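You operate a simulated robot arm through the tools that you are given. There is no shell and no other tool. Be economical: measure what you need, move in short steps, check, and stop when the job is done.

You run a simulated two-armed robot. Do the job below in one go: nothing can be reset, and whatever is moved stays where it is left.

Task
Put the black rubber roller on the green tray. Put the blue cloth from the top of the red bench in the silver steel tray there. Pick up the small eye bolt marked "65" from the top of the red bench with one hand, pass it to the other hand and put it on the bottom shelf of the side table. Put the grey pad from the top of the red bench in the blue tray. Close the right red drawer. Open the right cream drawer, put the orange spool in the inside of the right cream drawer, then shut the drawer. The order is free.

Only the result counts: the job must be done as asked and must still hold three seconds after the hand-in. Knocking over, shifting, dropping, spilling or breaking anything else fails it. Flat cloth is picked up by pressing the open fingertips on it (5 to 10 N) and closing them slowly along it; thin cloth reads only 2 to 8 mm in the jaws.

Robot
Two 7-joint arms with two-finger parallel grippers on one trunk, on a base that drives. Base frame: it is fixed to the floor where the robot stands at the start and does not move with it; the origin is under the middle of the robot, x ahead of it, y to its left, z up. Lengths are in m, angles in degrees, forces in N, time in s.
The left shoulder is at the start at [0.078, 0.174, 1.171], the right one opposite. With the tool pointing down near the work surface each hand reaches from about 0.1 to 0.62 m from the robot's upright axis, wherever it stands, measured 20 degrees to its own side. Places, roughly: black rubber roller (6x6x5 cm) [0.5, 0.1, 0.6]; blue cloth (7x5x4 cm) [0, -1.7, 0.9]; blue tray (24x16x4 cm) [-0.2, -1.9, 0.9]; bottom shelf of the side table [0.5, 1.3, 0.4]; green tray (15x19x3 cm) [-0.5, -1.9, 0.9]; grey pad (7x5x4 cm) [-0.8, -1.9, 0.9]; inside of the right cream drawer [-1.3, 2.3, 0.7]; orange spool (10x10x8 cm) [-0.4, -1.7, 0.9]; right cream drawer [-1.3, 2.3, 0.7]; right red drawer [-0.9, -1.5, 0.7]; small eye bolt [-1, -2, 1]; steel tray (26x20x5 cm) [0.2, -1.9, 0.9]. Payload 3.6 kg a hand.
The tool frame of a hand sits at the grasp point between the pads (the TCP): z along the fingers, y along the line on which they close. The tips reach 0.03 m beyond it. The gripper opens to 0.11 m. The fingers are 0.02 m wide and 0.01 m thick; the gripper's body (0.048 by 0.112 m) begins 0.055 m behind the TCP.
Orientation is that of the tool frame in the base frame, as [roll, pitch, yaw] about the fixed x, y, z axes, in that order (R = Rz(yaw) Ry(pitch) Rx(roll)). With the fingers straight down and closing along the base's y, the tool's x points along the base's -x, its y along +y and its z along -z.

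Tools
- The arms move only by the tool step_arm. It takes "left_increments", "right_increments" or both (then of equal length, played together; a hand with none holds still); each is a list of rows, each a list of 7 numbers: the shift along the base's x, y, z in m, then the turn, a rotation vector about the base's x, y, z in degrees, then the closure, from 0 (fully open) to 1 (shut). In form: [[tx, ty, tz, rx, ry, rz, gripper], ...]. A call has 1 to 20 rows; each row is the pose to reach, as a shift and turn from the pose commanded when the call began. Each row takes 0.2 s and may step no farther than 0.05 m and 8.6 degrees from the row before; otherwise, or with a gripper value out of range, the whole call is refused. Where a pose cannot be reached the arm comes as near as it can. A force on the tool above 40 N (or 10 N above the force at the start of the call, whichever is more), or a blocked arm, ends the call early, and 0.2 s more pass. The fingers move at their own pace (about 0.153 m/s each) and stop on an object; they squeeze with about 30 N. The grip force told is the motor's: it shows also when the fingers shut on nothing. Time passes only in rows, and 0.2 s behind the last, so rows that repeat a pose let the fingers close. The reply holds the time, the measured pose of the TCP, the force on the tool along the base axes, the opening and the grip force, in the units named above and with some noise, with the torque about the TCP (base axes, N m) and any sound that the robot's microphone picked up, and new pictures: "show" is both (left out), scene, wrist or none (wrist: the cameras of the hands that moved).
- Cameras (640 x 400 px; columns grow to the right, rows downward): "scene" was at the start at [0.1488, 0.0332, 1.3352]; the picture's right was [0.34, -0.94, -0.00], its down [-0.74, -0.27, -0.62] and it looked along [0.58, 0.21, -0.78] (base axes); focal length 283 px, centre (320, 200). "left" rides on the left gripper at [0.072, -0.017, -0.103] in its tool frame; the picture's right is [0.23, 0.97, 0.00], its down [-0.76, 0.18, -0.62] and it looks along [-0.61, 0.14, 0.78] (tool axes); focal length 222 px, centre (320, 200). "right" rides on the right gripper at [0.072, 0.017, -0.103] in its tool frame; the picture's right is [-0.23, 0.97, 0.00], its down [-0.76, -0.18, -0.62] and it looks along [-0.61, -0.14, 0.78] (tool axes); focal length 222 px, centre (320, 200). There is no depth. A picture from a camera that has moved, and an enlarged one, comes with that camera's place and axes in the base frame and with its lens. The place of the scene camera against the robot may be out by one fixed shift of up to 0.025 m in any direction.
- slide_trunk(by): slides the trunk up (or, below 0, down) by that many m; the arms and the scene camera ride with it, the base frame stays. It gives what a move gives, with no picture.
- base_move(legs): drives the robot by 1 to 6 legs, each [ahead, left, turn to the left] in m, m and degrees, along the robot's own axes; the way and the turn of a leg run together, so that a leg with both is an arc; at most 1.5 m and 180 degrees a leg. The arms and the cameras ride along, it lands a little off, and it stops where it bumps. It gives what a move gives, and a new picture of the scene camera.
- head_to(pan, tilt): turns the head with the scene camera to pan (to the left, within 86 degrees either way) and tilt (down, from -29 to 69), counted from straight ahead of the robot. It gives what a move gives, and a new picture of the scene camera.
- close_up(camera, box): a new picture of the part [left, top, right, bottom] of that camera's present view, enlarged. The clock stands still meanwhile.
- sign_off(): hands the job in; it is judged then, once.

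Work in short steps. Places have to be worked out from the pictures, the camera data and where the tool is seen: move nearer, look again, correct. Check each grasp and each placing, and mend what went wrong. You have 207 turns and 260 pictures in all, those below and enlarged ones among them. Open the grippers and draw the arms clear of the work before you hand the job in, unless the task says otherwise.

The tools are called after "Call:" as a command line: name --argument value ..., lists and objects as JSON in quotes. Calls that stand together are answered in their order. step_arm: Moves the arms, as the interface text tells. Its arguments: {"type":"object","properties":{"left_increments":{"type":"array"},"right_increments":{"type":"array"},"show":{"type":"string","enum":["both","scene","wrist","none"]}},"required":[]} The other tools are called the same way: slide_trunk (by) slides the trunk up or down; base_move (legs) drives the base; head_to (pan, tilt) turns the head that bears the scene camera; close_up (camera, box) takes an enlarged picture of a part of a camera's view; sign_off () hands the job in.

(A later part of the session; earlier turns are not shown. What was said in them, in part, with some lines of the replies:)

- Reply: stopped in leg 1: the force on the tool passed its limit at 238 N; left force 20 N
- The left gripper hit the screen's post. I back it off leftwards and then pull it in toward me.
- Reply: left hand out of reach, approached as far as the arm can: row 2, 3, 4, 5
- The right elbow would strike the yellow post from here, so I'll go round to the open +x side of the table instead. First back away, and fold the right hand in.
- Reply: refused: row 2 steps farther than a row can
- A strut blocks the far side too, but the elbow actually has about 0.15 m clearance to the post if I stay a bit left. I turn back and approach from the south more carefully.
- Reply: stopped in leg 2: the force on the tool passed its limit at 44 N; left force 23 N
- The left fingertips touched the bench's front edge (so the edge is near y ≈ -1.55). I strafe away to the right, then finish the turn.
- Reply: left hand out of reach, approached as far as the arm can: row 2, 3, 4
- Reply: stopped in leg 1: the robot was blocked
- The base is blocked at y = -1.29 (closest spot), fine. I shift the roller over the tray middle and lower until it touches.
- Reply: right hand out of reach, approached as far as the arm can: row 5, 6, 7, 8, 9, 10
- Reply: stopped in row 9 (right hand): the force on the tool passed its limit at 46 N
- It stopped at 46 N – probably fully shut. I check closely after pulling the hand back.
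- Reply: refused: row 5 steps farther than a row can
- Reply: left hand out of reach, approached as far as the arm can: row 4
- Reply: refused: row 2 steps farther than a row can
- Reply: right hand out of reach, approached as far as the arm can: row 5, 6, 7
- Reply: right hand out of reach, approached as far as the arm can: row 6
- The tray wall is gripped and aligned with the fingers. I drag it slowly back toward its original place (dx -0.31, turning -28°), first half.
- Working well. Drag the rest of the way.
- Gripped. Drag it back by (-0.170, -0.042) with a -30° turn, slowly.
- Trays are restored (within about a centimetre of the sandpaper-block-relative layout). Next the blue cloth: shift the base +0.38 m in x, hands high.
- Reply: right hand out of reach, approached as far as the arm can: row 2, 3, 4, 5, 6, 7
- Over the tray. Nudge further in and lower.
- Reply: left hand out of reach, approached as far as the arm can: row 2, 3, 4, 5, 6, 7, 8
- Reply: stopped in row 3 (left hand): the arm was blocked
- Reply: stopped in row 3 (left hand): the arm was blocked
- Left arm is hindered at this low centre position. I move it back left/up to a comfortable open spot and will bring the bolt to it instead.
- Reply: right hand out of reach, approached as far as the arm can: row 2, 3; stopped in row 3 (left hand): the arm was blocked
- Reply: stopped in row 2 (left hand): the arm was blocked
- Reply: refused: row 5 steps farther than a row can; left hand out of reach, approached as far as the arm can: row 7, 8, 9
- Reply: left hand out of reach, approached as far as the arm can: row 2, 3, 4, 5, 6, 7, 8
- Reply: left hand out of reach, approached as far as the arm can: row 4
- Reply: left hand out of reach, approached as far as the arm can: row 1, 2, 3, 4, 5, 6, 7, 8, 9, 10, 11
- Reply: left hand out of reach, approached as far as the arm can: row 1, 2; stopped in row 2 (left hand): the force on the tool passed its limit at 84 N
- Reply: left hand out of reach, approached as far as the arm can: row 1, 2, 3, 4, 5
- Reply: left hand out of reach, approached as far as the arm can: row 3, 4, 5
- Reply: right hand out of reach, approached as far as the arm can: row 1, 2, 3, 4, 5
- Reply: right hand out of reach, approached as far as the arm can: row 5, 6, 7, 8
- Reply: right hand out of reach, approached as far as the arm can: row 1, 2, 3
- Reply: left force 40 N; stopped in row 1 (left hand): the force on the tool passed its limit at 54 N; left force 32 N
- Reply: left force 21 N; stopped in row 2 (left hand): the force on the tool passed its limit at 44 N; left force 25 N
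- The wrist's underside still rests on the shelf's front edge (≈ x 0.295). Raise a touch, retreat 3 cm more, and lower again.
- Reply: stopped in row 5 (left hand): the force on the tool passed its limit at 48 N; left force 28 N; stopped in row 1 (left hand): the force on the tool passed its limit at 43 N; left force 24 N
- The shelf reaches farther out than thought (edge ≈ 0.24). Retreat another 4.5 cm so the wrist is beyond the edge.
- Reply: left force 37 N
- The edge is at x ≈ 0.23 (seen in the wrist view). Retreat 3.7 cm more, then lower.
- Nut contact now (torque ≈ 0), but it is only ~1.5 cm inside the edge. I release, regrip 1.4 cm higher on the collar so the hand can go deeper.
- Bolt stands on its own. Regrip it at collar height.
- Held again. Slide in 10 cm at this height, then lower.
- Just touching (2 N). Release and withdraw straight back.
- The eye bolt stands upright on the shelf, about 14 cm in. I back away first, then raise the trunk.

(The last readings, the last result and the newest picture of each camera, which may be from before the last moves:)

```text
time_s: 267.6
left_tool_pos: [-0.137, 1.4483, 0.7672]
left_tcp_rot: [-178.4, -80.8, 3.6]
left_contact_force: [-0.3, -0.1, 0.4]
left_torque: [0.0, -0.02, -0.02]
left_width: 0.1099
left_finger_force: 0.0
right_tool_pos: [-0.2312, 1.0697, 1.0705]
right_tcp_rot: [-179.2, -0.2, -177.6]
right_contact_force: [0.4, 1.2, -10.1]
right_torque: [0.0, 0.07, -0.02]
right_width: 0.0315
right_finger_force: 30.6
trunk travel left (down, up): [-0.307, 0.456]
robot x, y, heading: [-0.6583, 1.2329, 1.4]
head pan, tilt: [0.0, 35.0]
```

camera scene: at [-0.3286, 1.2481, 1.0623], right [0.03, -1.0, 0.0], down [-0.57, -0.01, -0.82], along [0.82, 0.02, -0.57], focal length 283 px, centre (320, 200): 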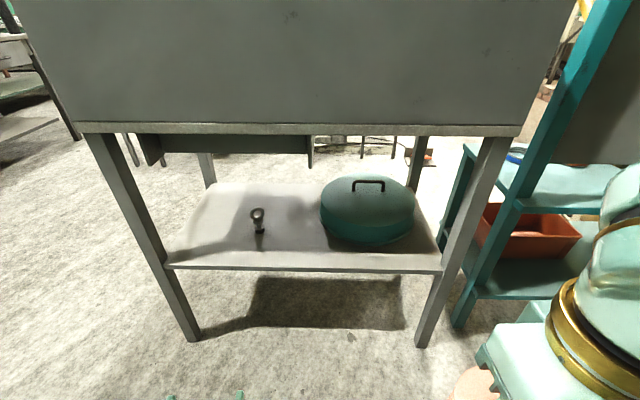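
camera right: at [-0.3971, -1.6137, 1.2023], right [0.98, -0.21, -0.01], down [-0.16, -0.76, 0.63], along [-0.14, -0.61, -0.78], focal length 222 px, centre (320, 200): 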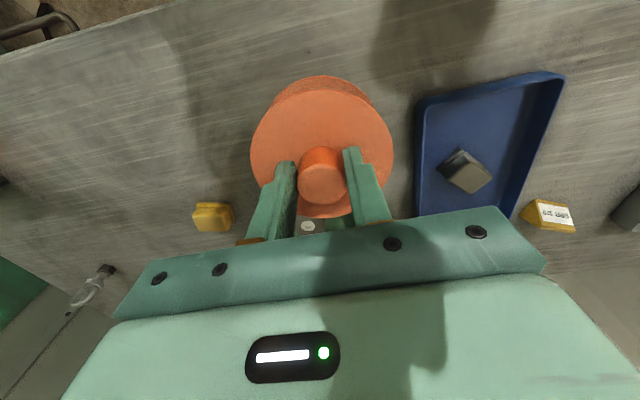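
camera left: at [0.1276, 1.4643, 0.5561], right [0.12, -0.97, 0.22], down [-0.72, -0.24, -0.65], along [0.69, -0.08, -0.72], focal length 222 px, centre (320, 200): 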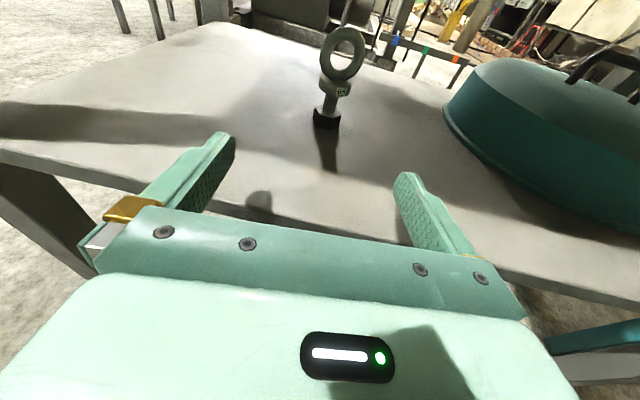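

Bolt is safe. Now drive to the cream bench: sideways north, then turn to face west.

Call:
base_move --legs '[[0.3, 1.15, 0], [0, 0, 178.5]]'

Call:
head_to --pan 0 --tilt 40

```text
time_s: 280.9
left_tool_pos: [-0.918, 2.1994, 0.7663]
left_tcp_rot: [-178.2, -81.0, -178.9]
left_contact_force: [-0.3, 0.0, -0.4]
left_torque: [0.0, -0.02, -0.01]
left_width: 0.1101
left_finger_force: 0.0
right_tool_pos: [-0.8081, 2.5751, 1.0717]
right_tcp_rot: [-179.2, -0.1, -0.1]
right_contact_force: [0.4, -0.5, -10.4]
right_torque: [-0.03, -0.07, -0.01]
right_width: 0.0315
right_finger_force: 29.7
trunk travel left (down, up): [-0.307, 0.456]
robot x, y, heading: [-0.3905, 2.393, 179.0]
head pan, tilt: [0.0, 35.0]
camera scene: at [-0.5628, 2.4042, 1.3795], right [0.02, 1.0, 0.0], down [0.57, -0.01, -0.82], along [-0.82, 0.01, -0.57], focal length 283 px, centre (320, 200)
```

scene: 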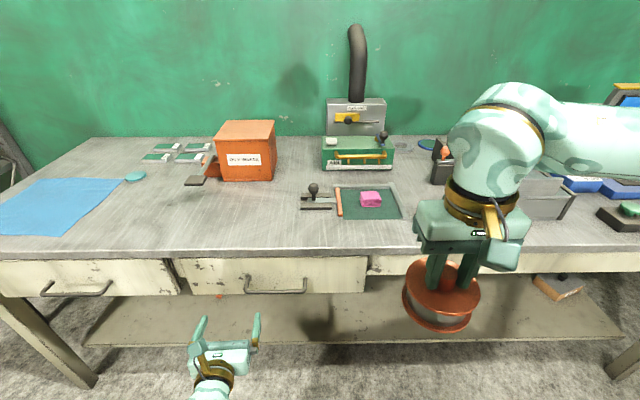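

```text
time_s: 281.5
left_tool_pos: [-0.9191, 2.2006, 0.7677]
left_tcp_rot: [-178.3, -80.9, -178.9]
left_contact_force: [-0.2, -0.6, 0.0]
left_torque: [-0.02, -0.01, 0.0]
left_width: 0.11
left_finger_force: 0.0
right_tool_pos: [-0.8079, 2.575, 1.0708]
right_tcp_rot: [-179.3, -0.1, 0.0]
right_contact_force: [0.4, 0.3, -9.9]
right_torque: [-0.01, -0.09, 0.01]
right_width: 0.0311
right_finger_force: 29.8
trunk travel left (down, up): [-0.307, 0.456]
robot x, y, heading: [-0.3931, 2.3919, 179.2]
head pan, tilt: [0.0, 40.0]
camera scene: at [-0.5598, 2.4042, 1.372], right [0.02, 1.0, 0.0], down [0.64, -0.01, -0.77], along [-0.77, 0.01, -0.64], focal length 283 px, centre (320, 200)
```

scene: 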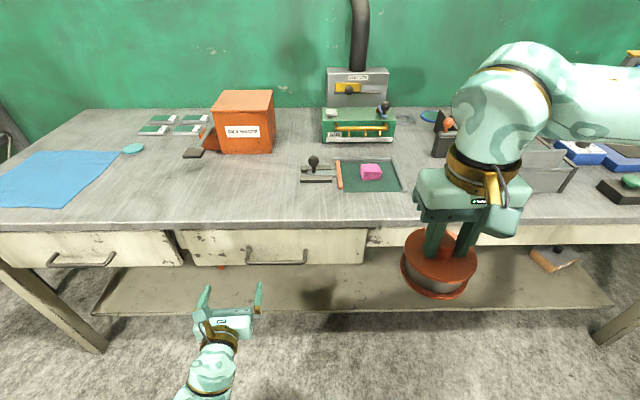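

The right cream drawer's handle bar is near (-1.085, 2.28, 0.70). I roll the left hand 90° so its fingers close vertically around the horizontal bar.

Call:
step_arm --left_increments '[[0.01, 0, 0, 8.2, 0, 0, 0], [0.02, 0, 0, 16.4, 0, 0, 0], [0.02, 0, 0, 24.6, 0, 0, 0], [0.02, 0, 0, 32.8, 0, 0, 0], [0.02, 0, 0, 41, 0, 0, 0], [0.02, 0, 0, 49.2, 0, 0, 0], [0.02, 0, 0, 57.4, 0, 0, 0], [0.02, 0, 0, 65.6, 0, 0, 0], [0.02, 0, 0, 73.8, 0, 0, 0], [0.02, 0, 0, 82, 0, 0, 0], [0.02, 0, 0, 90, 0, 0, 0]]' --show "both"

```text
time_s: 283.9
left_tool_pos: [-0.8977, 2.1993, 0.7678]
left_tcp_rot: [92.8, 0.2, -99.2]
left_contact_force: [-1.0, -0.3, 1.5]
left_torque: [-0.02, -0.03, 0.01]
left_width: 0.1099
left_finger_force: 0.1
right_tool_pos: [-0.8065, 2.5756, 1.0707]
right_tcp_rot: [-179.2, -0.2, 0.0]
right_contact_force: [-0.3, -0.1, -8.9]
right_torque: [0.03, -0.1, 0.02]
right_width: 0.0314
right_finger_force: 30.3
trunk travel left (down, up): [-0.307, 0.456]
robot x, y, heading: [-0.3922, 2.3905, 179.2]
head pan, tilt: [0.0, 40.0]
camera scene: at [-0.5599, 2.4042, 1.3719], right [0.02, 1.0, 0.0], down [0.64, -0.01, -0.77], along [-0.77, 0.01, -0.64], focal length 283 px, centre (320, 200)
camera left: at [-0.807, 2.1122, 0.7566], right [-0.09, -0.22, 0.97], down [0.73, 0.65, 0.21], along [-0.68, 0.72, 0.1], focal length 222 px, centre (320, 200)
```

scene: 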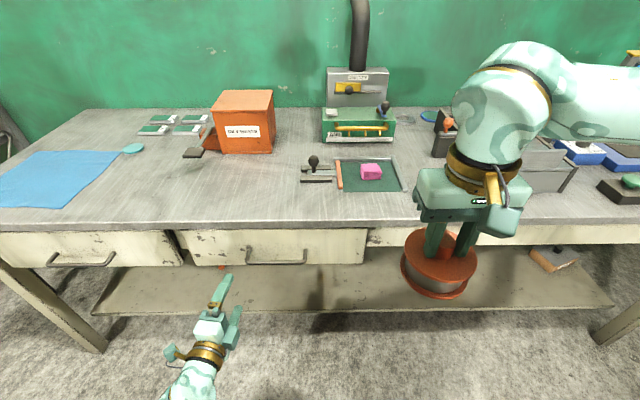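
left: 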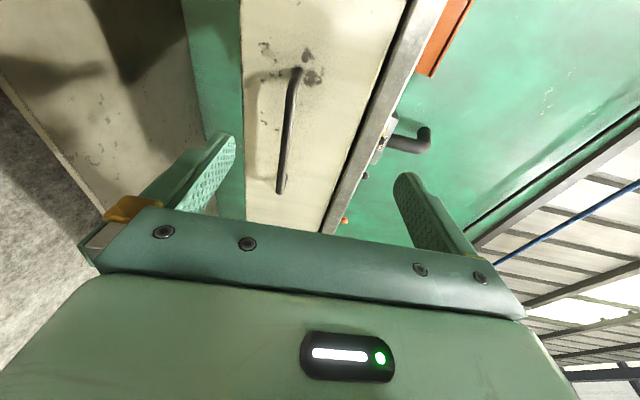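

Bar is at about x -1.063, z 0.727, y 2.20–2.37. Drive 0.11 m forward, then align the hand with the bar centre.

Call:
base_move --legs '[[0.11, 0, 0]]'

Call:
step_arm --left_increments '[[0.02, 0.03, -0.02, 0, 0, 0, 0], [0.02, 0.06, -0.035, 0, 0, 0, 0], [0.015, 0.083, -0.041, 0, 0, 0, 0.2]]' --show "both"

```text
time_s: 285.1
left_tool_pos: [-1.0111, 2.202, 0.7676]
left_tcp_rot: [93.1, 0.2, -99.2]
left_contact_force: [0.6, -0.6, 0.1]
left_torque: [0.01, 0.04, 0.03]
left_width: 0.11
left_finger_force: 0.1
right_tool_pos: [-0.9197, 2.5772, 1.0716]
right_tcp_rot: [-179.2, -0.2, -0.1]
right_contact_force: [-1.3, -0.2, -10.2]
right_torque: [0.02, -0.09, -0.02]
right_width: 0.0315
right_finger_force: 29.8
trunk travel left (down, up): [-0.307, 0.456]
robot x, y, heading: [-0.5053, 2.3914, 179.0]
head pan, tilt: [0.0, 40.0]
camera scene: at [-0.6731, 2.4065, 1.3717], right [0.02, 1.0, 0.0], down [0.64, -0.01, -0.76], along [-0.76, 0.01, -0.64], focal length 283 px, centre (320, 200)
```

scene: 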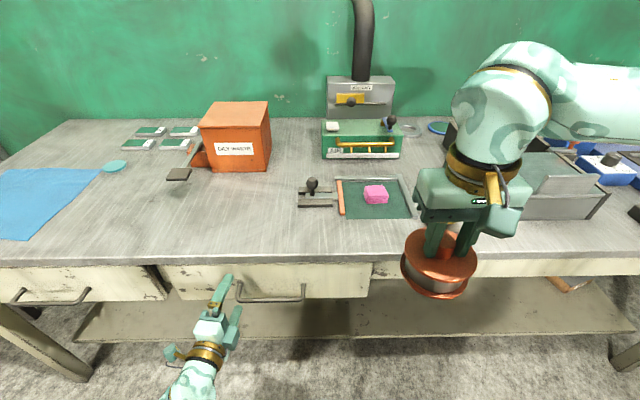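

```text
time_s: 285.9
left_tool_pos: [-0.9952, 2.2864, 0.7276]
left_tcp_rot: [93.0, 0.1, -99.1]
left_contact_force: [0.2, -0.2, -0.5]
left_torque: [-0.01, 0.03, 0.04]
left_width: 0.0881
left_finger_force: 0.1
right_tool_pos: [-0.9185, 2.5778, 1.0707]
right_tcp_rot: [-179.2, -0.1, -0.1]
right_contact_force: [0.3, 0.2, -9.6]
right_torque: [-0.03, -0.07, 0.0]
right_width: 0.0316
right_finger_force: 30.3
trunk travel left (down, up): [-0.307, 0.456]
robot x, y, heading: [-0.503, 2.3968, 178.7]
head pan, tilt: [0.0, 40.0]
camera scene: at [-0.6713, 2.4069, 1.372], right [0.02, 1.0, 0.0], down [0.64, -0.01, -0.77], along [-0.77, 0.01, -0.64], focal length 283 px, centre (320, 200)
camera left: at [-0.9037, 2.1988, 0.7156], right [-0.09, -0.22, 0.97], down [0.73, 0.65, 0.21], along [-0.68, 0.72, 0.1], focal length 222 px, centre (320, 200)
```

scene: 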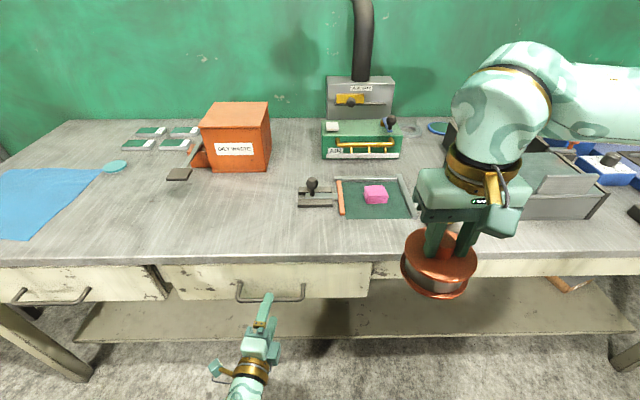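
left: 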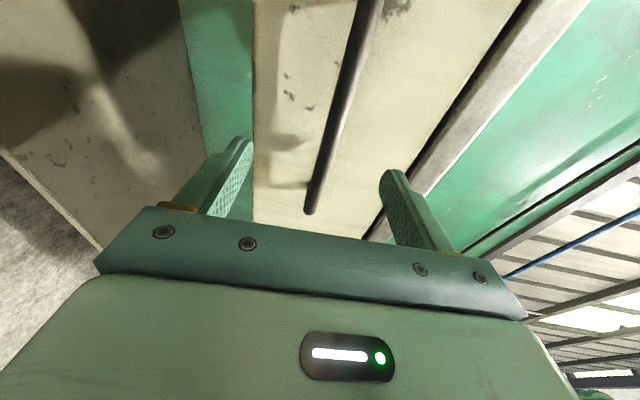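

The bar lies between the fingers. Narrow the opening, advance 5 cm, and close on it.

Call:
step_arm --left_increments '[[0, 0, 0.005, 0, 0, 0, 0.45], [-0.02, 0.002, 0.005, 0, 0, 0, 0.45], [-0.04, 0.004, 0.005, 0, 0, 0, 0.45], [-0.05, 0.005, 0.005, 0, 0, 0, 0.5]]' --show "wrist"

```text
time_s: 286.9
left_tool_pos: [-1.0442, 2.2904, 0.7308]
left_tcp_rot: [92.9, 0.1, -99.1]
left_contact_force: [0.2, 0.0, 0.1]
left_torque: [0.02, -0.01, -0.04]
left_width: 0.0551
left_finger_force: 0.0
right_tool_pos: [-0.9186, 2.5778, 1.0718]
right_tcp_rot: [-179.2, -0.1, -0.1]
right_contact_force: [0.0, 0.2, -9.5]
right_torque: [-0.02, -0.11, 0.0]
right_width: 0.0315
right_finger_force: 30.0
trunk travel left (down, up): [-0.307, 0.456]
robot x, y, heading: [-0.5048, 2.3955, 179.1]
head pan, tilt: [0.0, 40.0]
camera left: at [-0.9537, 2.2022, 0.7196], right [-0.09, -0.22, 0.97], down [0.73, 0.65, 0.21], along [-0.68, 0.72, 0.1], focal length 222 px, centre (320, 200)
```

left: 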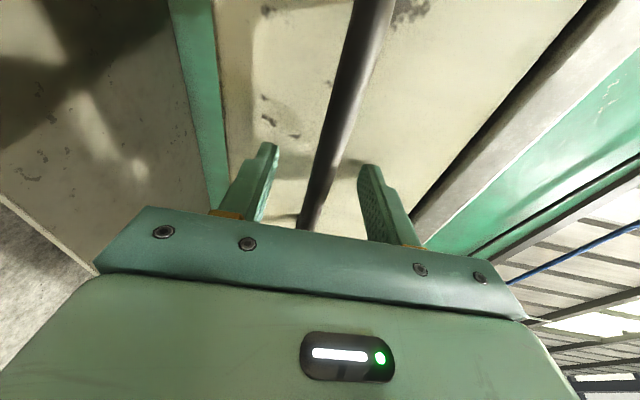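

Call:
step_arm --left_increments '[[0, 0, 0, 0, 0, 0, 0.7], [0, 0, 0, 0, 0, 0, 0.85], [0, 0, 0, 0, 0, 0, 1], [0, 0, 0, 0, 0, 0, 1]]' --show "wrist"

```text
time_s: 287.9
left_tool_pos: [-1.0443, 2.2894, 0.7291]
left_tcp_rot: [93.2, 0.2, -99.2]
left_contact_force: [2.5, 2.2, -17.0]
left_torque: [0.34, 0.07, 0.12]
left_width: 0.0119
left_finger_force: 44.9
right_tool_pos: [-0.9194, 2.5776, 1.0717]
right_tcp_rot: [-179.2, -0.1, -0.1]
right_contact_force: [-0.1, 0.3, -9.5]
right_torque: [0.0, -0.07, 0.03]
right_width: 0.0314
right_finger_force: 30.1
trunk travel left (down, up): [-0.307, 0.456]
robot x, y, heading: [-0.503, 2.3897, 179.0]
head pan, tilt: [0.0, 40.0]
camera left: at [-0.9531, 2.202, 0.7178], right [-0.09, -0.22, 0.97], down [0.73, 0.65, 0.22], along [-0.68, 0.72, 0.1], focal length 222 px, centre (320, 200)
```

left: 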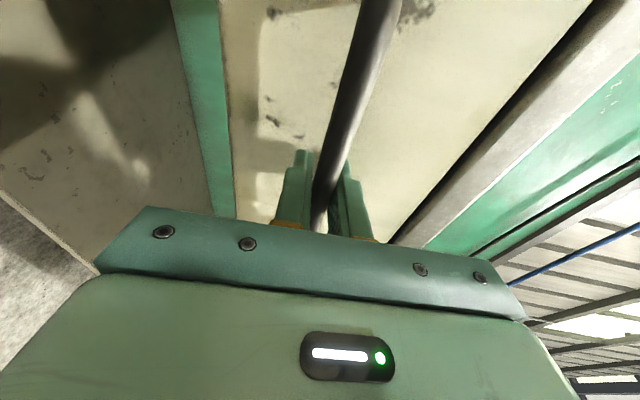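

Bar gripped (12 mm). Pull the drawer open by backing the base slowly.

Call:
base_move --legs '[[-0.13, 0, 0], [-0.13, 0, 0]]'

```text
time_s: 289.9
left_tool_pos: [-0.8295, 2.2864, 0.7291]
left_tcp_rot: [93.5, 0.3, -99.5]
left_contact_force: [-5.5, 11.7, -43.7]
left_torque: [0.28, 0.28, 0.62]
left_width: 0.0118
left_finger_force: 44.8
right_tool_pos: [-0.7009, 2.5753, 1.0741]
right_tcp_rot: [-179.1, 0.3, -0.5]
right_contact_force: [-1.4, -1.1, -10.2]
right_torque: [0.01, -0.1, 0.0]
right_width: 0.0313
right_finger_force: 30.1
trunk travel left (down, up): [-0.307, 0.456]
robot x, y, heading: [-0.2952, 2.3883, 178.5]
head pan, tilt: [0.0, 40.0]
stopped in leg 2: the force on the tool passed its limit at 48 N (the readings are from after the stop); the commanded pose is now the measured one
camera scene: at [-0.4766, 2.4028, 1.3701], right [0.03, 1.0, 0.0], down [0.65, -0.02, -0.76], along [-0.76, 0.02, -0.65], focal length 283 px, centre (320, 200)
```

scene: 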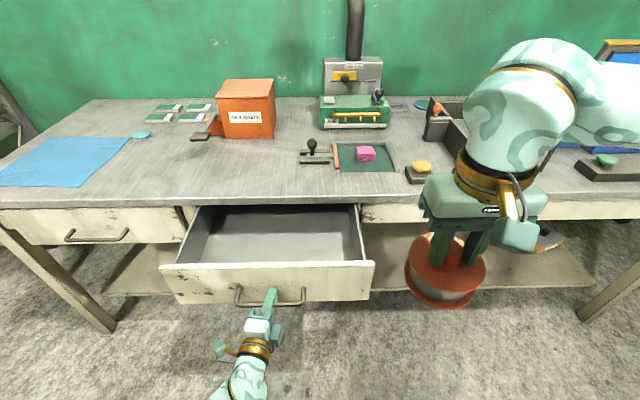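

The drawer is open about 21 cm. Release the handle and draw the left hand back and aside.

Call:
step_arm --left_increments '[[0, 0, 0.003, 0, 0, 0, 0.7], [0, 0, 0.003, 0, 0, 0, 0.5], [0.03, 0, 0.003, 0, 0, 0, 0.5], [0.06, 0, 0.003, 0, 0, 0, 0.5], [0.09, -0.03, 0.003, 0, 0, 0, 0.5], [0.09, -0.07, 0.003, 0, 0, 0, 0.5], [0.09, -0.11, 0.003, 0, 0, 0, 0.5], [0.09, -0.15, 0.0, 0, 0, 0, 0.5]]' --show "scene"

```text
time_s: 291.7
left_tool_pos: [-0.7431, 2.1357, 0.7393]
left_tcp_rot: [92.4, 0.1, -99.5]
left_contact_force: [-0.1, -0.1, 0.4]
left_torque: [-0.01, 0.01, 0.04]
left_width: 0.0551
left_finger_force: 0.2
right_tool_pos: [-0.6993, 2.5745, 1.0749]
right_tcp_rot: [-179.2, 0.5, -0.8]
right_contact_force: [-0.9, 0.5, -10.1]
right_torque: [0.0, -0.12, 0.01]
right_width: 0.0314
right_finger_force: 29.7
trunk travel left (down, up): [-0.307, 0.456]
robot x, y, heading: [-0.2954, 2.3877, 178.6]
head pan, tilt: [0.0, 40.0]
camera scene: at [-0.4633, 2.3998, 1.3719], right [0.03, 1.0, 0.0], down [0.64, -0.02, -0.77], along [-0.77, 0.02, -0.64], focal length 283 px, centre (320, 200)
```

scene: 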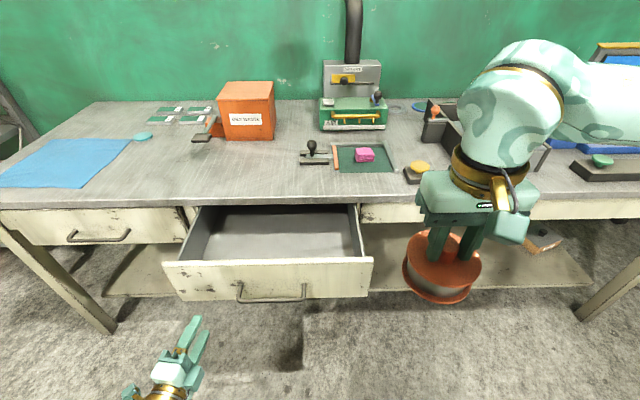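

Move the left hand farther aside, then advance the base.

Call:
step_arm --left_increments '[[0.03, -0.03, 0, 0, 0, 0, 0.5], [0.05, -0.06, 0, 0, 0, 0, 0.5], [0.07, -0.09, 0, 0, 0, 0, 0.5], [0.08, -0.12, 0, 0, 0, 0, 0.5]]' --show "none"

Call:
base_move --legs '[[0.12, 0.08, 0]]'

```text
time_s: 292.7
left_tool_pos: [-0.6603, 2.0142, 0.7363]
left_tcp_rot: [92.3, 0.3, -99.6]
left_contact_force: [0.1, -0.2, -0.2]
left_torque: [0.04, -0.04, 0.0]
left_width: 0.0549
left_finger_force: 0.1
right_tool_pos: [-0.6992, 2.5743, 1.0751]
right_tcp_rot: [-179.2, 0.4, -0.8]
right_contact_force: [0.2, -0.3, -10.6]
right_torque: [-0.03, -0.12, -0.01]
right_width: 0.0316
right_finger_force: 29.9
trunk travel left (down, up): [-0.307, 0.456]
robot x, y, heading: [-0.2959, 2.3884, 178.2]
head pan, tilt: [0.0, 40.0]
```

```text
time_s: 294.1
left_tool_pos: [-0.7845, 1.9372, 0.7348]
left_tcp_rot: [92.4, 0.2, -99.7]
left_contact_force: [0.3, 0.0, -0.2]
left_torque: [0.01, 0.02, -0.03]
left_width: 0.0549
left_finger_force: 0.1
right_tool_pos: [-0.8211, 2.4971, 1.0735]
right_tcp_rot: [-179.1, 0.3, -1.0]
right_contact_force: [-0.6, -0.5, -9.9]
right_torque: [0.0, -0.12, 0.0]
right_width: 0.0315
right_finger_force: 29.5
trunk travel left (down, up): [-0.307, 0.456]
robot x, y, heading: [-0.4155, 2.3112, 178.0]
head pan, tilt: [0.0, 40.0]
camera scene: at [-0.5858, 2.3223, 1.3717], right [0.03, 1.0, 0.0], down [0.64, -0.02, -0.76], along [-0.76, 0.02, -0.64], focal length 283 px, centre (320, 200)
```

scene: 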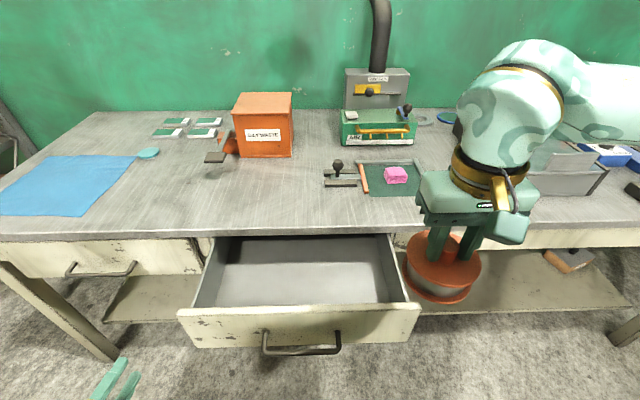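

Drawer opening spans x ≈ -0.90…-1.075, y ≈ 2.09…2.48. Move the spool above it at (-0.985, 2.36).

Call:
step_arm --right_increments '[[-0.04, -0.03, 0, 0, 0, 0, 0.9], [-0.08, -0.06, 0, 0, 0, 0, 0.9], [-0.12, -0.1, 0, 0, 0, 0, 0.9], [-0.155, -0.13, 0, 0, 0, 0, 0.9], [-0.164, -0.137, -0.03, 0, 0, 0, 0.9], [-0.164, -0.137, -0.06, 0, 0, 0, 0.9]]' --show "both"

```text
refused: row 3 steps farther than a row can; nothing moved
```

Call:
step_arm --right_increments '[[-0.03, -0.025, 0, 0, 0, 0, 0.9], [-0.06, -0.05, 0, 0, 0, 0, 0.9], [-0.09, -0.075, 0, 0, 0, 0, 0.9], [-0.12, -0.1, 0, 0, 0, 0, 0.9], [-0.15, -0.125, 0, 0, 0, 0, 0.9], [-0.164, -0.137, -0.02, 0, 0, 0, 0.9], [-0.164, -0.137, -0.05, 0, 0, 0, 0.9]]' --show "both"

```text
time_s: 295.6
left_tool_pos: [-0.7838, 1.9386, 0.7367]
left_tcp_rot: [92.3, 0.2, -99.7]
left_contact_force: [0.9, -0.1, -0.5]
left_torque: [0.02, 0.0, -0.02]
left_width: 0.0549
left_finger_force: 0.0
right_tool_pos: [-0.9845, 2.3599, 1.0252]
right_tcp_rot: [-179.2, 0.4, -1.1]
right_contact_force: [0.1, 0.3, -10.2]
right_torque: [-0.01, -0.08, 0.03]
right_width: 0.0312
right_finger_force: 30.1
trunk travel left (down, up): [-0.307, 0.456]
robot x, y, heading: [-0.4155, 2.3129, 178.2]
head pan, tilt: [0.0, 40.0]
camera scene: at [-0.5851, 2.3231, 1.3718], right [0.03, 1.0, 0.0], down [0.64, -0.02, -0.77], along [-0.76, 0.02, -0.64], focal length 283 px, centre (320, 200)
camera right: at [-0.9115, 2.3393, 1.1275], right [-0.24, -0.97, -0.01], down [-0.75, 0.18, 0.63], along [-0.61, 0.16, -0.78], focal length 222 px, centre (320, 200)
```

scene: 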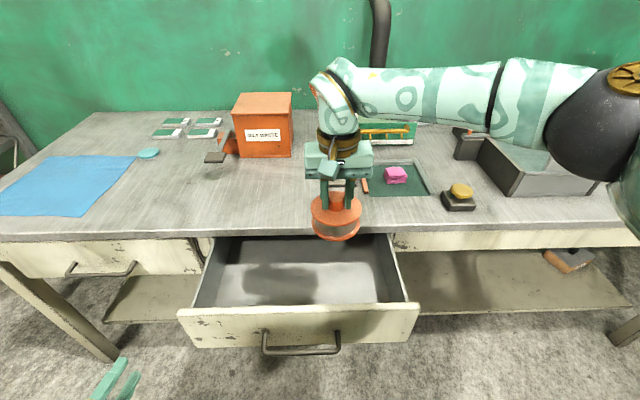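
right: 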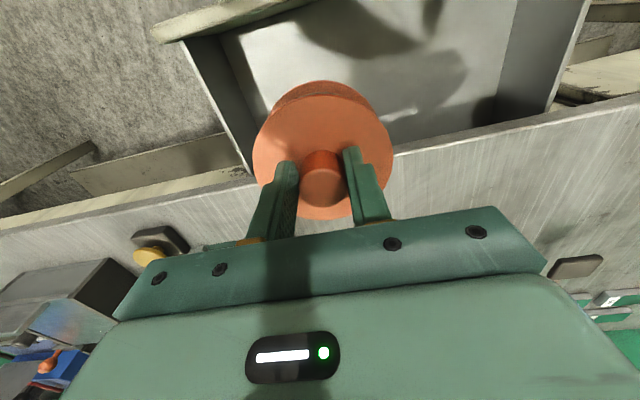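

Clear of the bench edge by ~3 cm. Lower the spool into the drawer.

Call:
step_arm --right_increments '[[0.003, -0.01, -0.04, 0, 0, 0, 0.9], [0.003, -0.02, -0.08, 0, 0, 0, 0.9], [0.003, -0.02, -0.12, 0, 0, 0, 0.9], [0.003, -0.02, -0.16, 0, 0, 0, 0.9], [0.003, -0.02, -0.2, 0, 0, 0, 0.9], [0.003, -0.02, -0.23, 0, 0, 0, 0.9]]' --show "both"

```text
time_s: 297.1
left_tool_pos: [-0.7831, 1.9381, 0.7359]
left_tcp_rot: [92.3, 0.2, -99.7]
left_contact_force: [-0.6, 0.6, 0.6]
left_torque: [0.02, 0.03, -0.04]
left_width: 0.0554
left_finger_force: 0.1
right_tool_pos: [-0.9803, 2.3395, 0.7953]
right_tcp_rot: [-179.0, 0.4, -0.9]
right_contact_force: [-1.1, 0.3, -10.0]
right_torque: [-0.02, -0.08, 0.01]
right_width: 0.0314
right_finger_force: 29.8
trunk travel left (down, up): [-0.307, 0.456]
robot x, y, heading: [-0.4152, 2.3082, 178.1]
head pan, tilt: [0.0, 40.0]
camera scene: at [-0.5849, 2.3226, 1.3719], right [0.03, 1.0, 0.0], down [0.64, -0.02, -0.77], along [-0.76, 0.02, -0.64], focal length 283 px, centre (320, 200)
camera right: at [-0.907, 2.3196, 0.897], right [-0.24, -0.97, -0.01], down [-0.75, 0.18, 0.63], along [-0.61, 0.16, -0.78], focal length 222 px, centre (320, 200)
```

scene: 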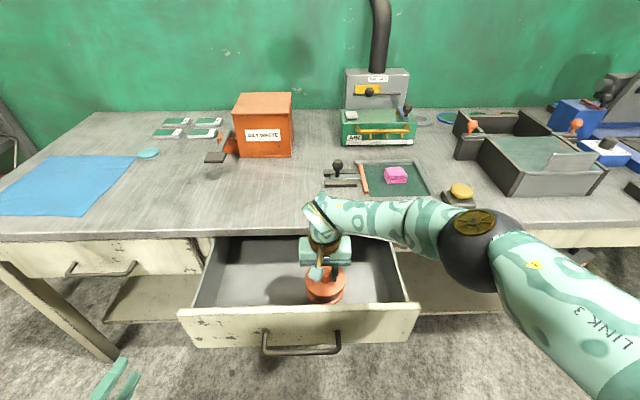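
right: 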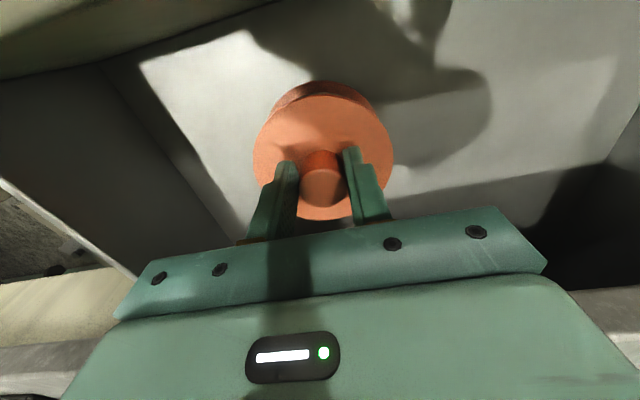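

Inside the drawer. Continue down in small steps until contact.

Call:
step_arm --right_increments '[[0, 0, -0.008, 0, 0, 0, 0.9], [0, 0, -0.016, 0, 0, 0, 0.9]]' --show "none"

Call:
step_arm --right_increments '[[0, 0, -0.006, 0, 0, 0, 0.9], [0, 0, -0.012, 0, 0, 0, 0.9]]' --show "none"

```text
time_s: 297.6
left_tool_pos: [-0.7831, 1.9381, 0.7356]
left_tcp_rot: [92.4, 0.1, -99.7]
left_contact_force: [0.3, 0.6, -0.4]
left_torque: [0.0, 0.0, -0.01]
left_width: 0.0552
left_finger_force: 0.0
right_tool_pos: [-0.9816, 2.3402, 0.7788]
right_tcp_rot: [-179.2, 0.4, -0.9]
right_contact_force: [0.2, 0.2, -9.7]
right_torque: [0.03, -0.1, 0.01]
right_width: 0.0313
right_finger_force: 29.4
trunk travel left (down, up): [-0.307, 0.456]
robot x, y, heading: [-0.4148, 2.3082, 178.1]
head pan, tilt: [0.0, 40.0]
```

```text
time_s: 298.2
left_tool_pos: [-0.7835, 1.9384, 0.7352]
left_tcp_rot: [92.2, 0.2, -99.7]
left_contact_force: [0.5, 0.1, 0.2]
left_torque: [0.05, -0.01, 0.0]
left_width: 0.0551
left_finger_force: 0.0
right_tool_pos: [-0.9792, 2.3402, 0.7662]
right_tcp_rot: [-179.2, 0.4, -0.9]
right_contact_force: [-0.3, -0.1, -10.0]
right_torque: [-0.01, -0.11, 0.0]
right_width: 0.0315
right_finger_force: 30.2
trunk travel left (down, up): [-0.307, 0.456]
robot x, y, heading: [-0.4169, 2.3134, 178.2]
head pan, tilt: [0.0, 40.0]
```

Call:
step_arm --right_increments '[[0, 0, -0.006, 0, 0, 0, 0.9], [0, 0, -0.012, 0, 0, 0, 0.9]]' --show "none"

Call:
step_arm --right_increments '[[0, 0, -0.004, 0, 0, 0, 0.9], [0, 0, -0.008, 0, 0, 0, 0.9]]' --show "wrist"

```text
time_s: 298.9
left_tool_pos: [-0.7817, 1.9396, 0.7376]
left_tcp_rot: [92.2, 0.1, -99.7]
left_contact_force: [1.1, -0.9, 0.2]
left_torque: [0.0, -0.03, 0.03]
left_width: 0.0549
left_finger_force: 0.1
right_tool_pos: [-0.9825, 2.3416, 0.7578]
right_tcp_rot: [-179.2, 0.9, -1.1]
right_contact_force: [-0.2, 12.1, 14.6]
right_torque: [1.21, 0.01, -0.24]
right_width: 0.0316
right_finger_force: 30.8
trunk travel left (down, up): [-0.307, 0.456]
robot x, y, heading: [-0.4174, 2.3104, 177.9]
head pan, tilt: [0.0, 40.0]
```

```text
time_s: 299.2
left_tool_pos: [-0.7821, 1.9392, 0.7366]
left_tcp_rot: [92.2, 0.0, -99.9]
left_contact_force: [0.4, 0.1, -0.9]
left_torque: [0.0, 0.0, 0.04]
left_width: 0.055
left_finger_force: 0.1
right_tool_pos: [-0.9857, 2.3417, 0.7558]
right_tcp_rot: [-179.3, 1.0, -1.2]
right_contact_force: [1.3, 4.5, 23.5]
right_torque: [-0.93, -0.84, 0.27]
right_width: 0.0314
right_finger_force: 30.0
trunk travel left (down, up): [-0.307, 0.456]
robot x, y, heading: [-0.416, 2.3117, 178.0]
head pan, tilt: [0.0, 40.0]
stopped in row 1 (right hand): the force on the tool passed its limit at 45 N (the readings are from after the stop); the commanded pose is now the measured one
camera right: at [-0.9106, 2.321, 0.8593], right [-0.25, -0.97, -0.01], down [-0.75, 0.18, 0.64], along [-0.62, 0.16, -0.77], focal length 222 px, centre (320, 200)
```

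right: 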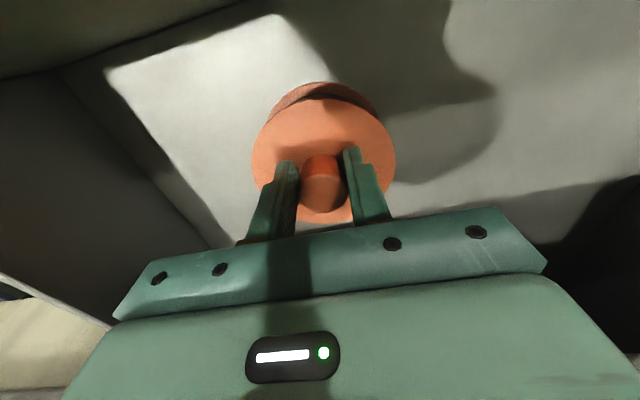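

The spool rests on the drawer floor. Open and raise the hand.

Call:
step_arm --right_increments '[[0, 0, 0.003, 0, 0, 0, 0.7], [0, 0, 0.003, 0, 0, 0, 0.45], [0, 0, 0.003, 0, 0, 0, 0.4], [0, 0, 0.04, 0, 0, 0, 0.4], [0, 0, 0.08, 0, 0, 0, 0.4], [0, 0, 0.12, 0, 0, 0, 0.4], [0, 0, 0.16, 0, 0, 0, 0.4], [0.02, 0, 0.2, 0, 0, 0, 0.4], [0.05, 0.02, 0.23, 0, 0, 0, 0.4]]' --show "both"

```text
time_s: 301.2
left_tool_pos: [-0.783, 1.9383, 0.7371]
left_tcp_rot: [92.1, 0.0, -99.6]
left_contact_force: [-0.4, -0.6, -0.1]
left_torque: [0.0, 0.02, -0.01]
left_width: 0.0548
left_finger_force: 0.0
right_tool_pos: [-0.932, 2.3614, 0.985]
right_tcp_rot: [-179.2, 0.8, -1.2]
right_contact_force: [0.5, -0.5, -0.1]
right_torque: [0.0, 0.04, 0.01]
right_width: 0.0663
right_finger_force: 0.1
trunk travel left (down, up): [-0.307, 0.456]
robot x, y, heading: [-0.4158, 2.3106, 178.2]
head pan, tilt: [0.0, 40.0]
camera scene: at [-0.5829, 2.324, 1.3722], right [0.03, 1.0, 0.0], down [0.64, -0.02, -0.77], along [-0.77, 0.02, -0.64], focal length 283 px, centre (320, 200)
camera right: at [-0.8584, 2.3415, 1.0881], right [-0.25, -0.97, -0.01], down [-0.75, 0.18, 0.64], along [-0.61, 0.16, -0.77], focal length 222 px, centre (320, 200)
```

scene: 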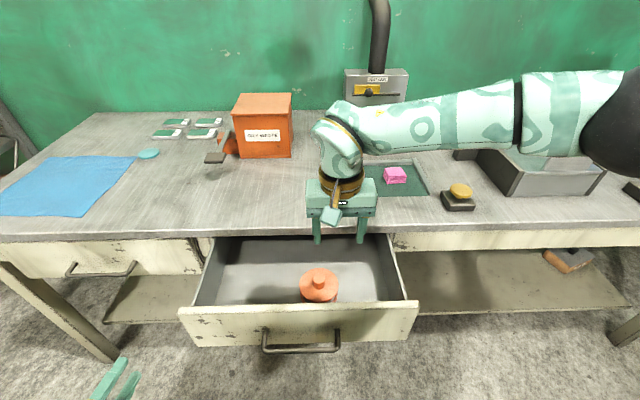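
right: 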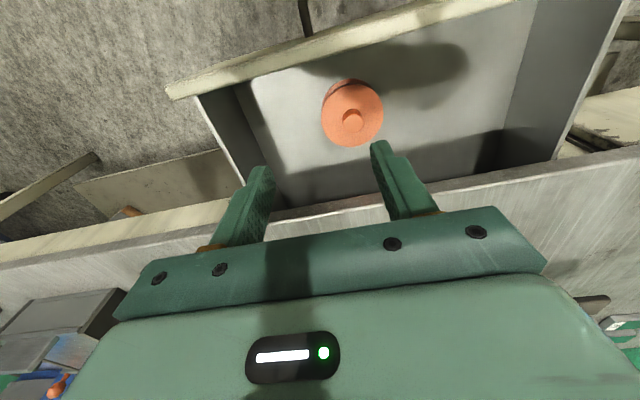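

The spool sits in the drawer. To shut it, I back the base a little and bring the closed left fist in front of the drawer face, above the handle; right hand retracts.

Call:
base_move --legs '[[-0.14, 0, 0]]'

Call:
step_arm --left_increments '[[0, 0.04, 0.005, 0, 0, 0, 1], [0, 0.08, 0.01, 0, 0, 0, 1], [0, 0.12, 0.015, 0, 0, 0, 1], [0, 0.16, 0.02, 0, 0, 0, 1], [0, 0.2, 0.025, 0, 0, 0, 1], [-0.01, 0.24, 0.03, 0, 0, 0, 1], [-0.02, 0.28, 0.035, 0, 0, 0, 1], [-0.03, 0.32, 0.04, 0, 0, 0, 1], [-0.03, 0.345, 0.04, 0, 0, 0, 1]]' --right_increments '[[0, 0.02, 0, 0, 0, 0, 0.4], [0, 0.04, 0, 0, 0, 0, 0.4], [0, 0.06, 0, 0, 0, 0, 0.4], [0, 0.08, 0, 0, 0, 0, 0.4], [0, 0.1, 0, 0, 0, 0, 0.4], [0, 0.12, 0, 0, 0, 0, 0.4], [0, 0.14, 0, 0, 0, 0, 0.4], [0, 0.15, 0, 0, 0, 0, 0.4], [0, 0.15, 0, 0, 0, 0, 0.4]]' --show "both"

```text
time_s: 302.5
left_tool_pos: [-0.6436, 1.9359, 0.7361]
left_tcp_rot: [92.3, 0.1, -99.9]
left_contact_force: [0.8, -0.4, 0.1]
left_torque: [0.01, 0.0, -0.01]
left_width: 0.0552
left_finger_force: 0.0
right_tool_pos: [-0.7916, 2.3575, 0.9866]
right_tcp_rot: [-179.2, 0.8, -1.2]
right_contact_force: [-0.1, -0.4, 0.4]
right_torque: [-0.04, 0.03, 0.03]
right_width: 0.0661
right_finger_force: 0.0
trunk travel left (down, up): [-0.307, 0.456]
robot x, y, heading: [-0.2765, 2.3066, 177.7]
head pan, tilt: [0.0, 40.0]
camera scene: at [-0.4425, 2.3187, 1.3723], right [0.04, 1.0, 0.0], down [0.64, -0.02, -0.77], along [-0.77, 0.03, -0.64], focal length 283 px, centre (320, 200)
```

scene: 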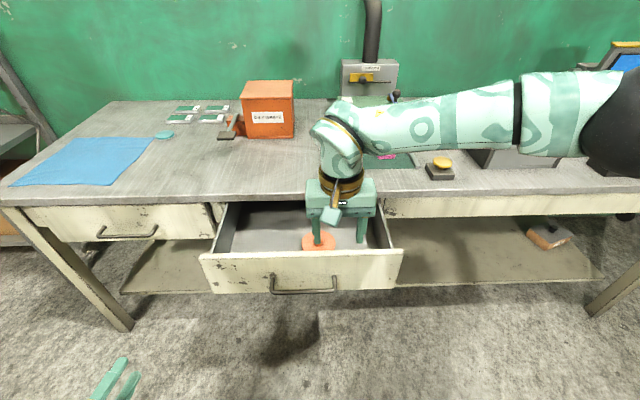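

```text
time_s: 304.5
left_tool_pos: [-0.676, 2.279, 0.7747]
left_tcp_rot: [92.3, 0.1, -100.0]
left_contact_force: [0.4, -0.3, -0.3]
left_torque: [-0.02, -0.02, -0.02]
left_width: 0.0001
left_finger_force: 30.0
right_tool_pos: [-0.7941, 2.5096, 0.9857]
right_tcp_rot: [-179.2, 0.7, -1.3]
right_contact_force: [-0.2, -0.1, -0.1]
right_torque: [0.03, 0.0, -0.01]
right_width: 0.0662
right_finger_force: 0.1
trunk travel left (down, up): [-0.307, 0.456]
robot x, y, heading: [-0.2741, 2.3073, 177.7]
head pan, tilt: [0.0, 40.0]
camera scene: at [-0.4442, 2.3192, 1.3721], right [0.04, 1.0, 0.0], down [0.64, -0.02, -0.77], along [-0.77, 0.03, -0.64], focal length 283 px, centre (320, 200)
camera right: at [-0.7201, 2.4876, 1.0874], right [-0.25, -0.97, -0.01], down [-0.75, 0.19, 0.64], along [-0.61, 0.17, -0.77], focal length 222 px, centre (320, 200)
camera left: at [-0.5866, 2.1902, 0.7627], right [-0.08, -0.22, 0.97], down [0.74, 0.64, 0.2], along [-0.67, 0.73, 0.11], focal length 222 px, centre (320, 200)
```

scene: 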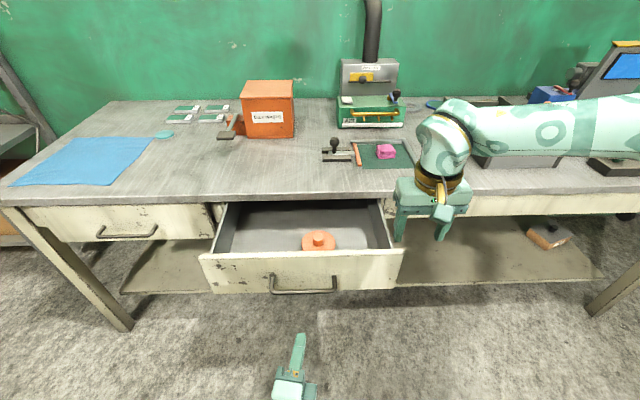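
right: 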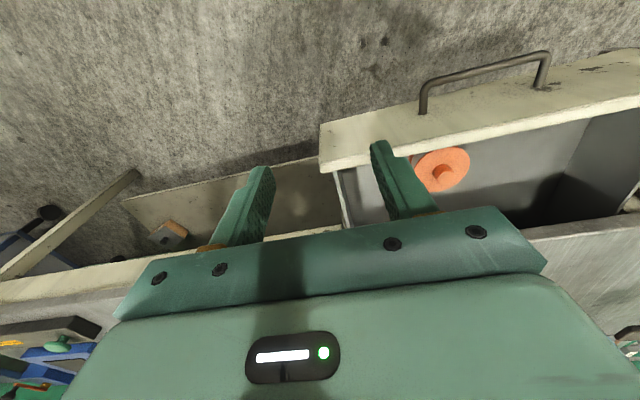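
left: 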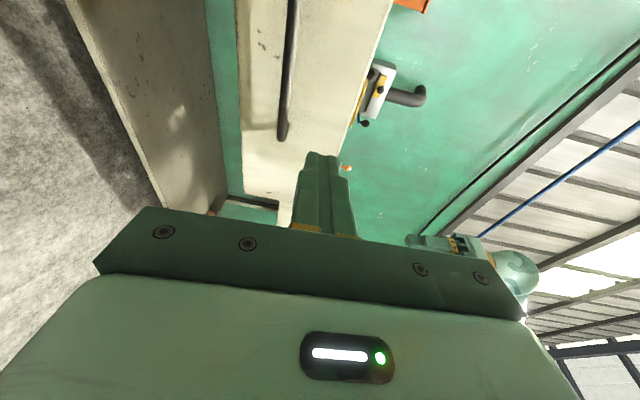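

Fist is aligned with the face (z 0.775). Drive forward to approach, then push the drawer shut.

Call:
base_move --legs '[[0.17, 0, 0]]'

Call:
base_move --legs '[[0.12, 0, 0]]'

```text
time_s: 306.0
left_tool_pos: [-0.8436, 2.2848, 0.7744]
left_tcp_rot: [92.3, 0.3, -99.8]
left_contact_force: [-0.6, 0.3, -0.2]
left_torque: [-0.01, 0.03, 0.0]
left_width: 0.0001
left_finger_force: 29.9
right_tool_pos: [-0.9615, 2.5142, 0.9851]
right_tcp_rot: [-179.2, 0.7, -1.2]
right_contact_force: [0.4, 0.8, -0.6]
right_torque: [0.01, -0.03, -0.02]
right_width: 0.0661
right_finger_force: 0.1
trunk travel left (down, up): [-0.307, 0.456]
robot x, y, heading: [-0.4454, 2.309, 178.1]
head pan, tilt: [0.0, 40.0]
camera scene: at [-0.6127, 2.3251, 1.3719], right [0.04, 1.0, 0.0], down [0.64, -0.02, -0.77], along [-0.76, 0.03, -0.64], focal length 283 px, centre (320, 200)
```

scene: 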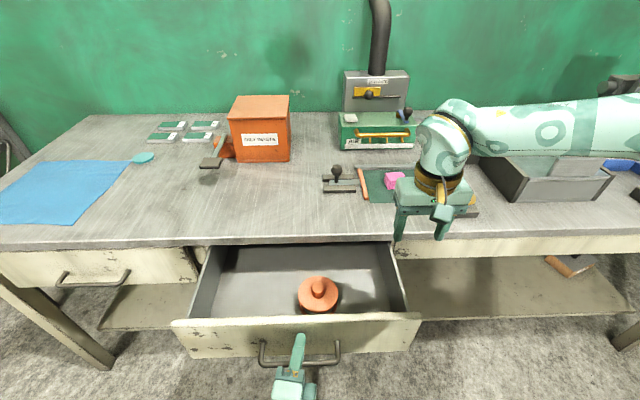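

```text
time_s: 307.2
left_tool_pos: [-0.9644, 2.2884, 0.7749]
left_tcp_rot: [92.4, 0.3, -100.0]
left_contact_force: [0.4, 0.5, 0.0]
left_torque: [-0.03, 0.0, 0.01]
left_width: 0.0
left_finger_force: 29.9
right_tool_pos: [-1.0831, 2.5182, 0.9839]
right_tcp_rot: [-179.2, 0.7, -1.3]
right_contact_force: [0.4, 0.0, 0.1]
right_torque: [-0.05, -0.05, 0.0]
right_width: 0.066
right_finger_force: 0.0
trunk travel left (down, up): [-0.307, 0.456]
robot x, y, heading: [-0.5636, 2.3184, 177.8]
head pan, tilt: [0.0, 40.0]
camera scene: at [-0.7342, 2.3295, 1.3718], right [0.04, 1.0, 0.0], down [0.64, -0.02, -0.76], along [-0.76, 0.03, -0.64], focal length 283 px, centre (320, 200)
```

scene: 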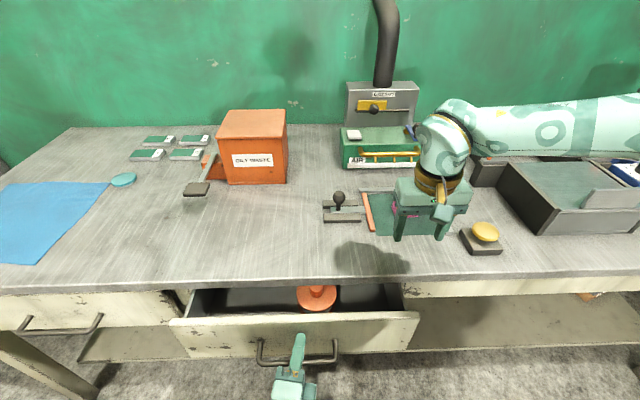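

The drawer is moving in well, spool upright. Raise/retract the right hand for safety, then push the rest.

Call:
step_arm --right_increments '[[0.02, 0, 0.04, 0, 0, 0, 0.4], [0.04, 0, 0.08, 0, 0, 0, 0.4], [0.08, 0, 0.1, 0, 0, 0, 0.4], [0.12, 0, 0.1, 0, 0, 0, 0.4]]' --show "none"

Call:
base_move --legs '[[0.07, 0, 0], [0.06, 0, 0]]'

```text
time_s: 308.2
left_tool_pos: [-0.9638, 2.2906, 0.7749]
left_tcp_rot: [92.3, 0.1, -99.9]
left_contact_force: [0.5, -1.0, -0.5]
left_torque: [0.0, 0.03, 0.0]
left_width: 0.0
left_finger_force: 29.7
right_tool_pos: [-0.9611, 2.5174, 1.0871]
right_tcp_rot: [-179.2, 0.8, -1.3]
right_contact_force: [-0.3, -0.2, -0.2]
right_torque: [-0.08, 0.02, 0.01]
right_width: 0.0657
right_finger_force: 0.1
trunk travel left (down, up): [-0.307, 0.456]
robot x, y, heading: [-0.5649, 2.3167, 178.2]
head pan, tilt: [0.0, 40.0]
```

```text
time_s: 309.7
left_tool_pos: [-1.0484, 2.2935, 0.7762]
left_tcp_rot: [92.0, -0.3, -100.0]
left_contact_force: [21.2, -5.3, 11.1]
left_torque: [0.0, 0.44, 0.27]
left_width: 0.0002
left_finger_force: 29.9
right_tool_pos: [-1.0543, 2.5188, 1.0878]
right_tcp_rot: [-179.2, 0.9, -1.1]
right_contact_force: [0.8, -0.1, -0.1]
right_torque: [-0.02, -0.01, 0.0]
right_width: 0.0659
right_finger_force: 0.1
trunk travel left (down, up): [-0.307, 0.456]
robot x, y, heading: [-0.6588, 2.3185, 178.2]
head pan, tilt: [0.0, 40.0]
stopped in leg 2: the force on the tool passed its limit at 155 N (the readings are from after the stop); the commanded pose is now the measured one
camera scene: at [-0.8242, 2.3317, 1.3724], right [0.03, 1.0, 0.0], down [0.64, -0.02, -0.77], along [-0.77, 0.03, -0.64], focal length 283 px, centre (320, 200)
```

scene: 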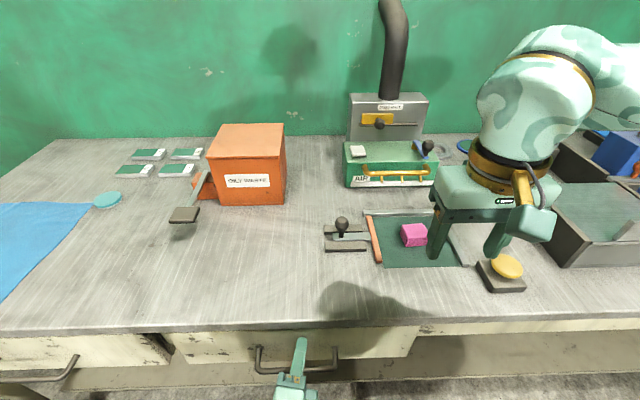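

It reached a hard stop. Back away and check that it is flush with the left drawer.

Call:
base_move --legs '[[-0.35, 0, 0]]'

Call:
close_up --camera "scene" --box '[0, 180, 400, 380]'

```text
time_s: 312.0
left_tool_pos: [-0.699, 2.2822, 0.7754]
left_tcp_rot: [92.2, -0.3, -100.1]
left_contact_force: [0.8, -0.4, -0.4]
left_torque: [-0.02, -0.02, -0.02]
left_width: 0.0
left_finger_force: 30.4
right_tool_pos: [-0.7049, 2.5093, 1.0867]
right_tcp_rot: [-179.1, 0.8, -1.4]
right_contact_force: [0.4, 1.0, 0.6]
right_torque: [0.0, 0.02, 0.0]
right_width: 0.0661
right_finger_force: 0.0
trunk travel left (down, up): [-0.307, 0.456]
robot x, y, heading: [-0.3079, 2.3105, 178.1]
head pan, tilt: [0.0, 40.0]
camera scene: at [-0.4745, 2.3205, 1.3722], right [0.04, 1.0, 0.0], down [0.64, -0.02, -0.77], along [-0.77, 0.03, -0.64], focal length 283 px, centre (320, 200)
```

scene: 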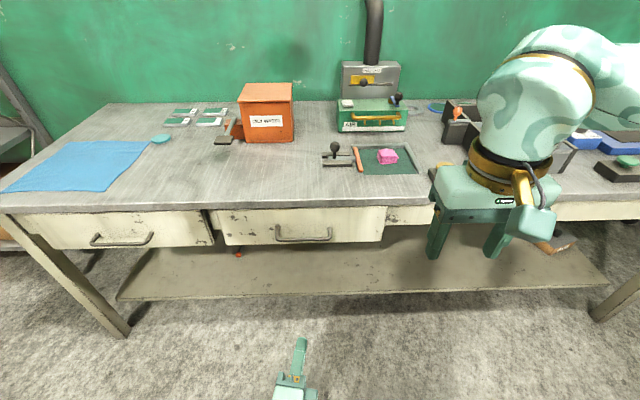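

```text
1.60 times, centred on (200, 280) of scene
camera zoom: at [-0.4745, 2.3205, 1.3722], right [0.04, 1.0, 0.0], down [0.64, -0.02, -0.77], along [-0.77, 0.03, -0.64], focal length 453 px, centre (512, 72)
```

zoom: 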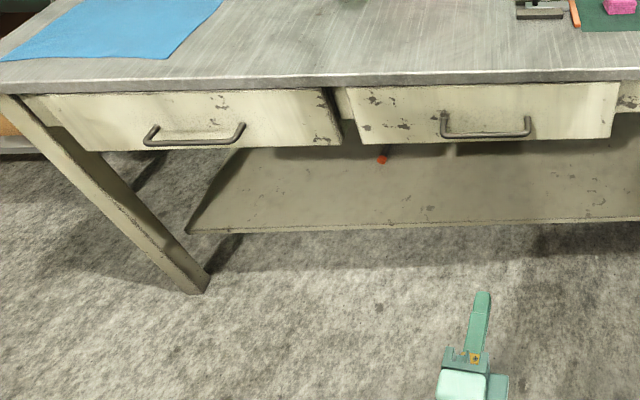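

Both drawers' lower edges are collinear, so the cream drawer is shut. Open both grippers and retract slightly.

Call:
step_arm --left_increments '[[0.01, 0, 0, 0, 0, 0, 0.5], [0.02, 0, 0, 0, 0, 0, 0], [0.03, 0, 0, 0, 0, 0, 0]]' --right_increments '[[0.01, 0, 0, 0, 0, 0, 0.2], [0.02, 0, 0, 0, 0, 0, 0], [0.03, 0, 0, 0, 0, 0, 0]]' --show "scene"

```text
time_s: 312.8
left_tool_pos: [-0.6683, 2.2837, 0.7765]
left_tcp_rot: [92.2, -0.4, -100.0]
left_contact_force: [0.1, -0.9, 0.3]
left_torque: [0.02, 0.0, 0.0]
left_width: 0.1102
left_finger_force: 0.0
right_tool_pos: [-0.6749, 2.5091, 1.0863]
right_tcp_rot: [-179.2, 0.8, -1.3]
right_contact_force: [0.4, 0.2, -0.6]
right_torque: [0.0, 0.04, -0.02]
right_width: 0.1101
right_finger_force: 0.0
trunk travel left (down, up): [-0.307, 0.456]
robot x, y, heading: [-0.3067, 2.3064, 178.0]
head pan, tilt: [0.0, 40.0]
camera scene: at [-0.475, 2.3206, 1.3722], right [0.04, 1.0, 0.0], down [0.64, -0.02, -0.77], along [-0.77, 0.03, -0.64], focal length 283 px, centre (320, 200)
```

scene: 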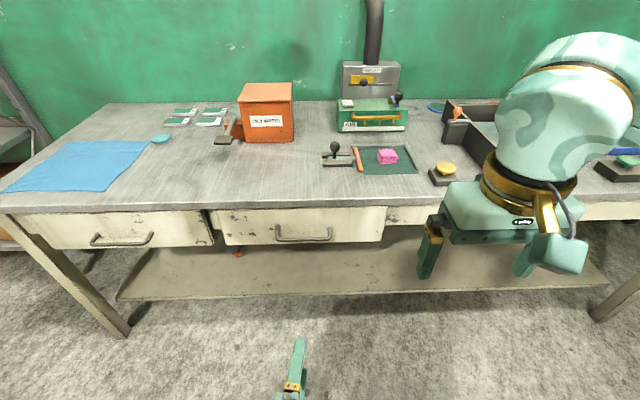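

All tasks are done and both hands are open and clear; handing in.

Call:
sign_off

```text
The job is handed in.
```

I finished every step and handed the job in, but I moved two trays by accident along the way, which may count as shifting something else.

While I was carrying the grey pad, a lift was refused and the base drove anyway. The lowered hand pushed the green and blue trays along the red bench. I dragged both back. The green tray ended within about 5 mm of its original corners, and the blue tray within about 1.5 cm. Early on, the left hand also bumped the screen post hard (238 N); I saw no damage but did not measure whether the screen moved.

- **Roller:** it is on the green tray.
- **Blue cloth:** it is in the steel tray.
- **Grey pad:** it is in the blue tray.
- **Eye bolt "65":** I passed it from the right hand to the left, and it stands upright on the side table's bottom shelf.
- **Orange spool:** it is inside the right cream drawer.
- **Drawers:** the right red and right cream drawers are both shut.
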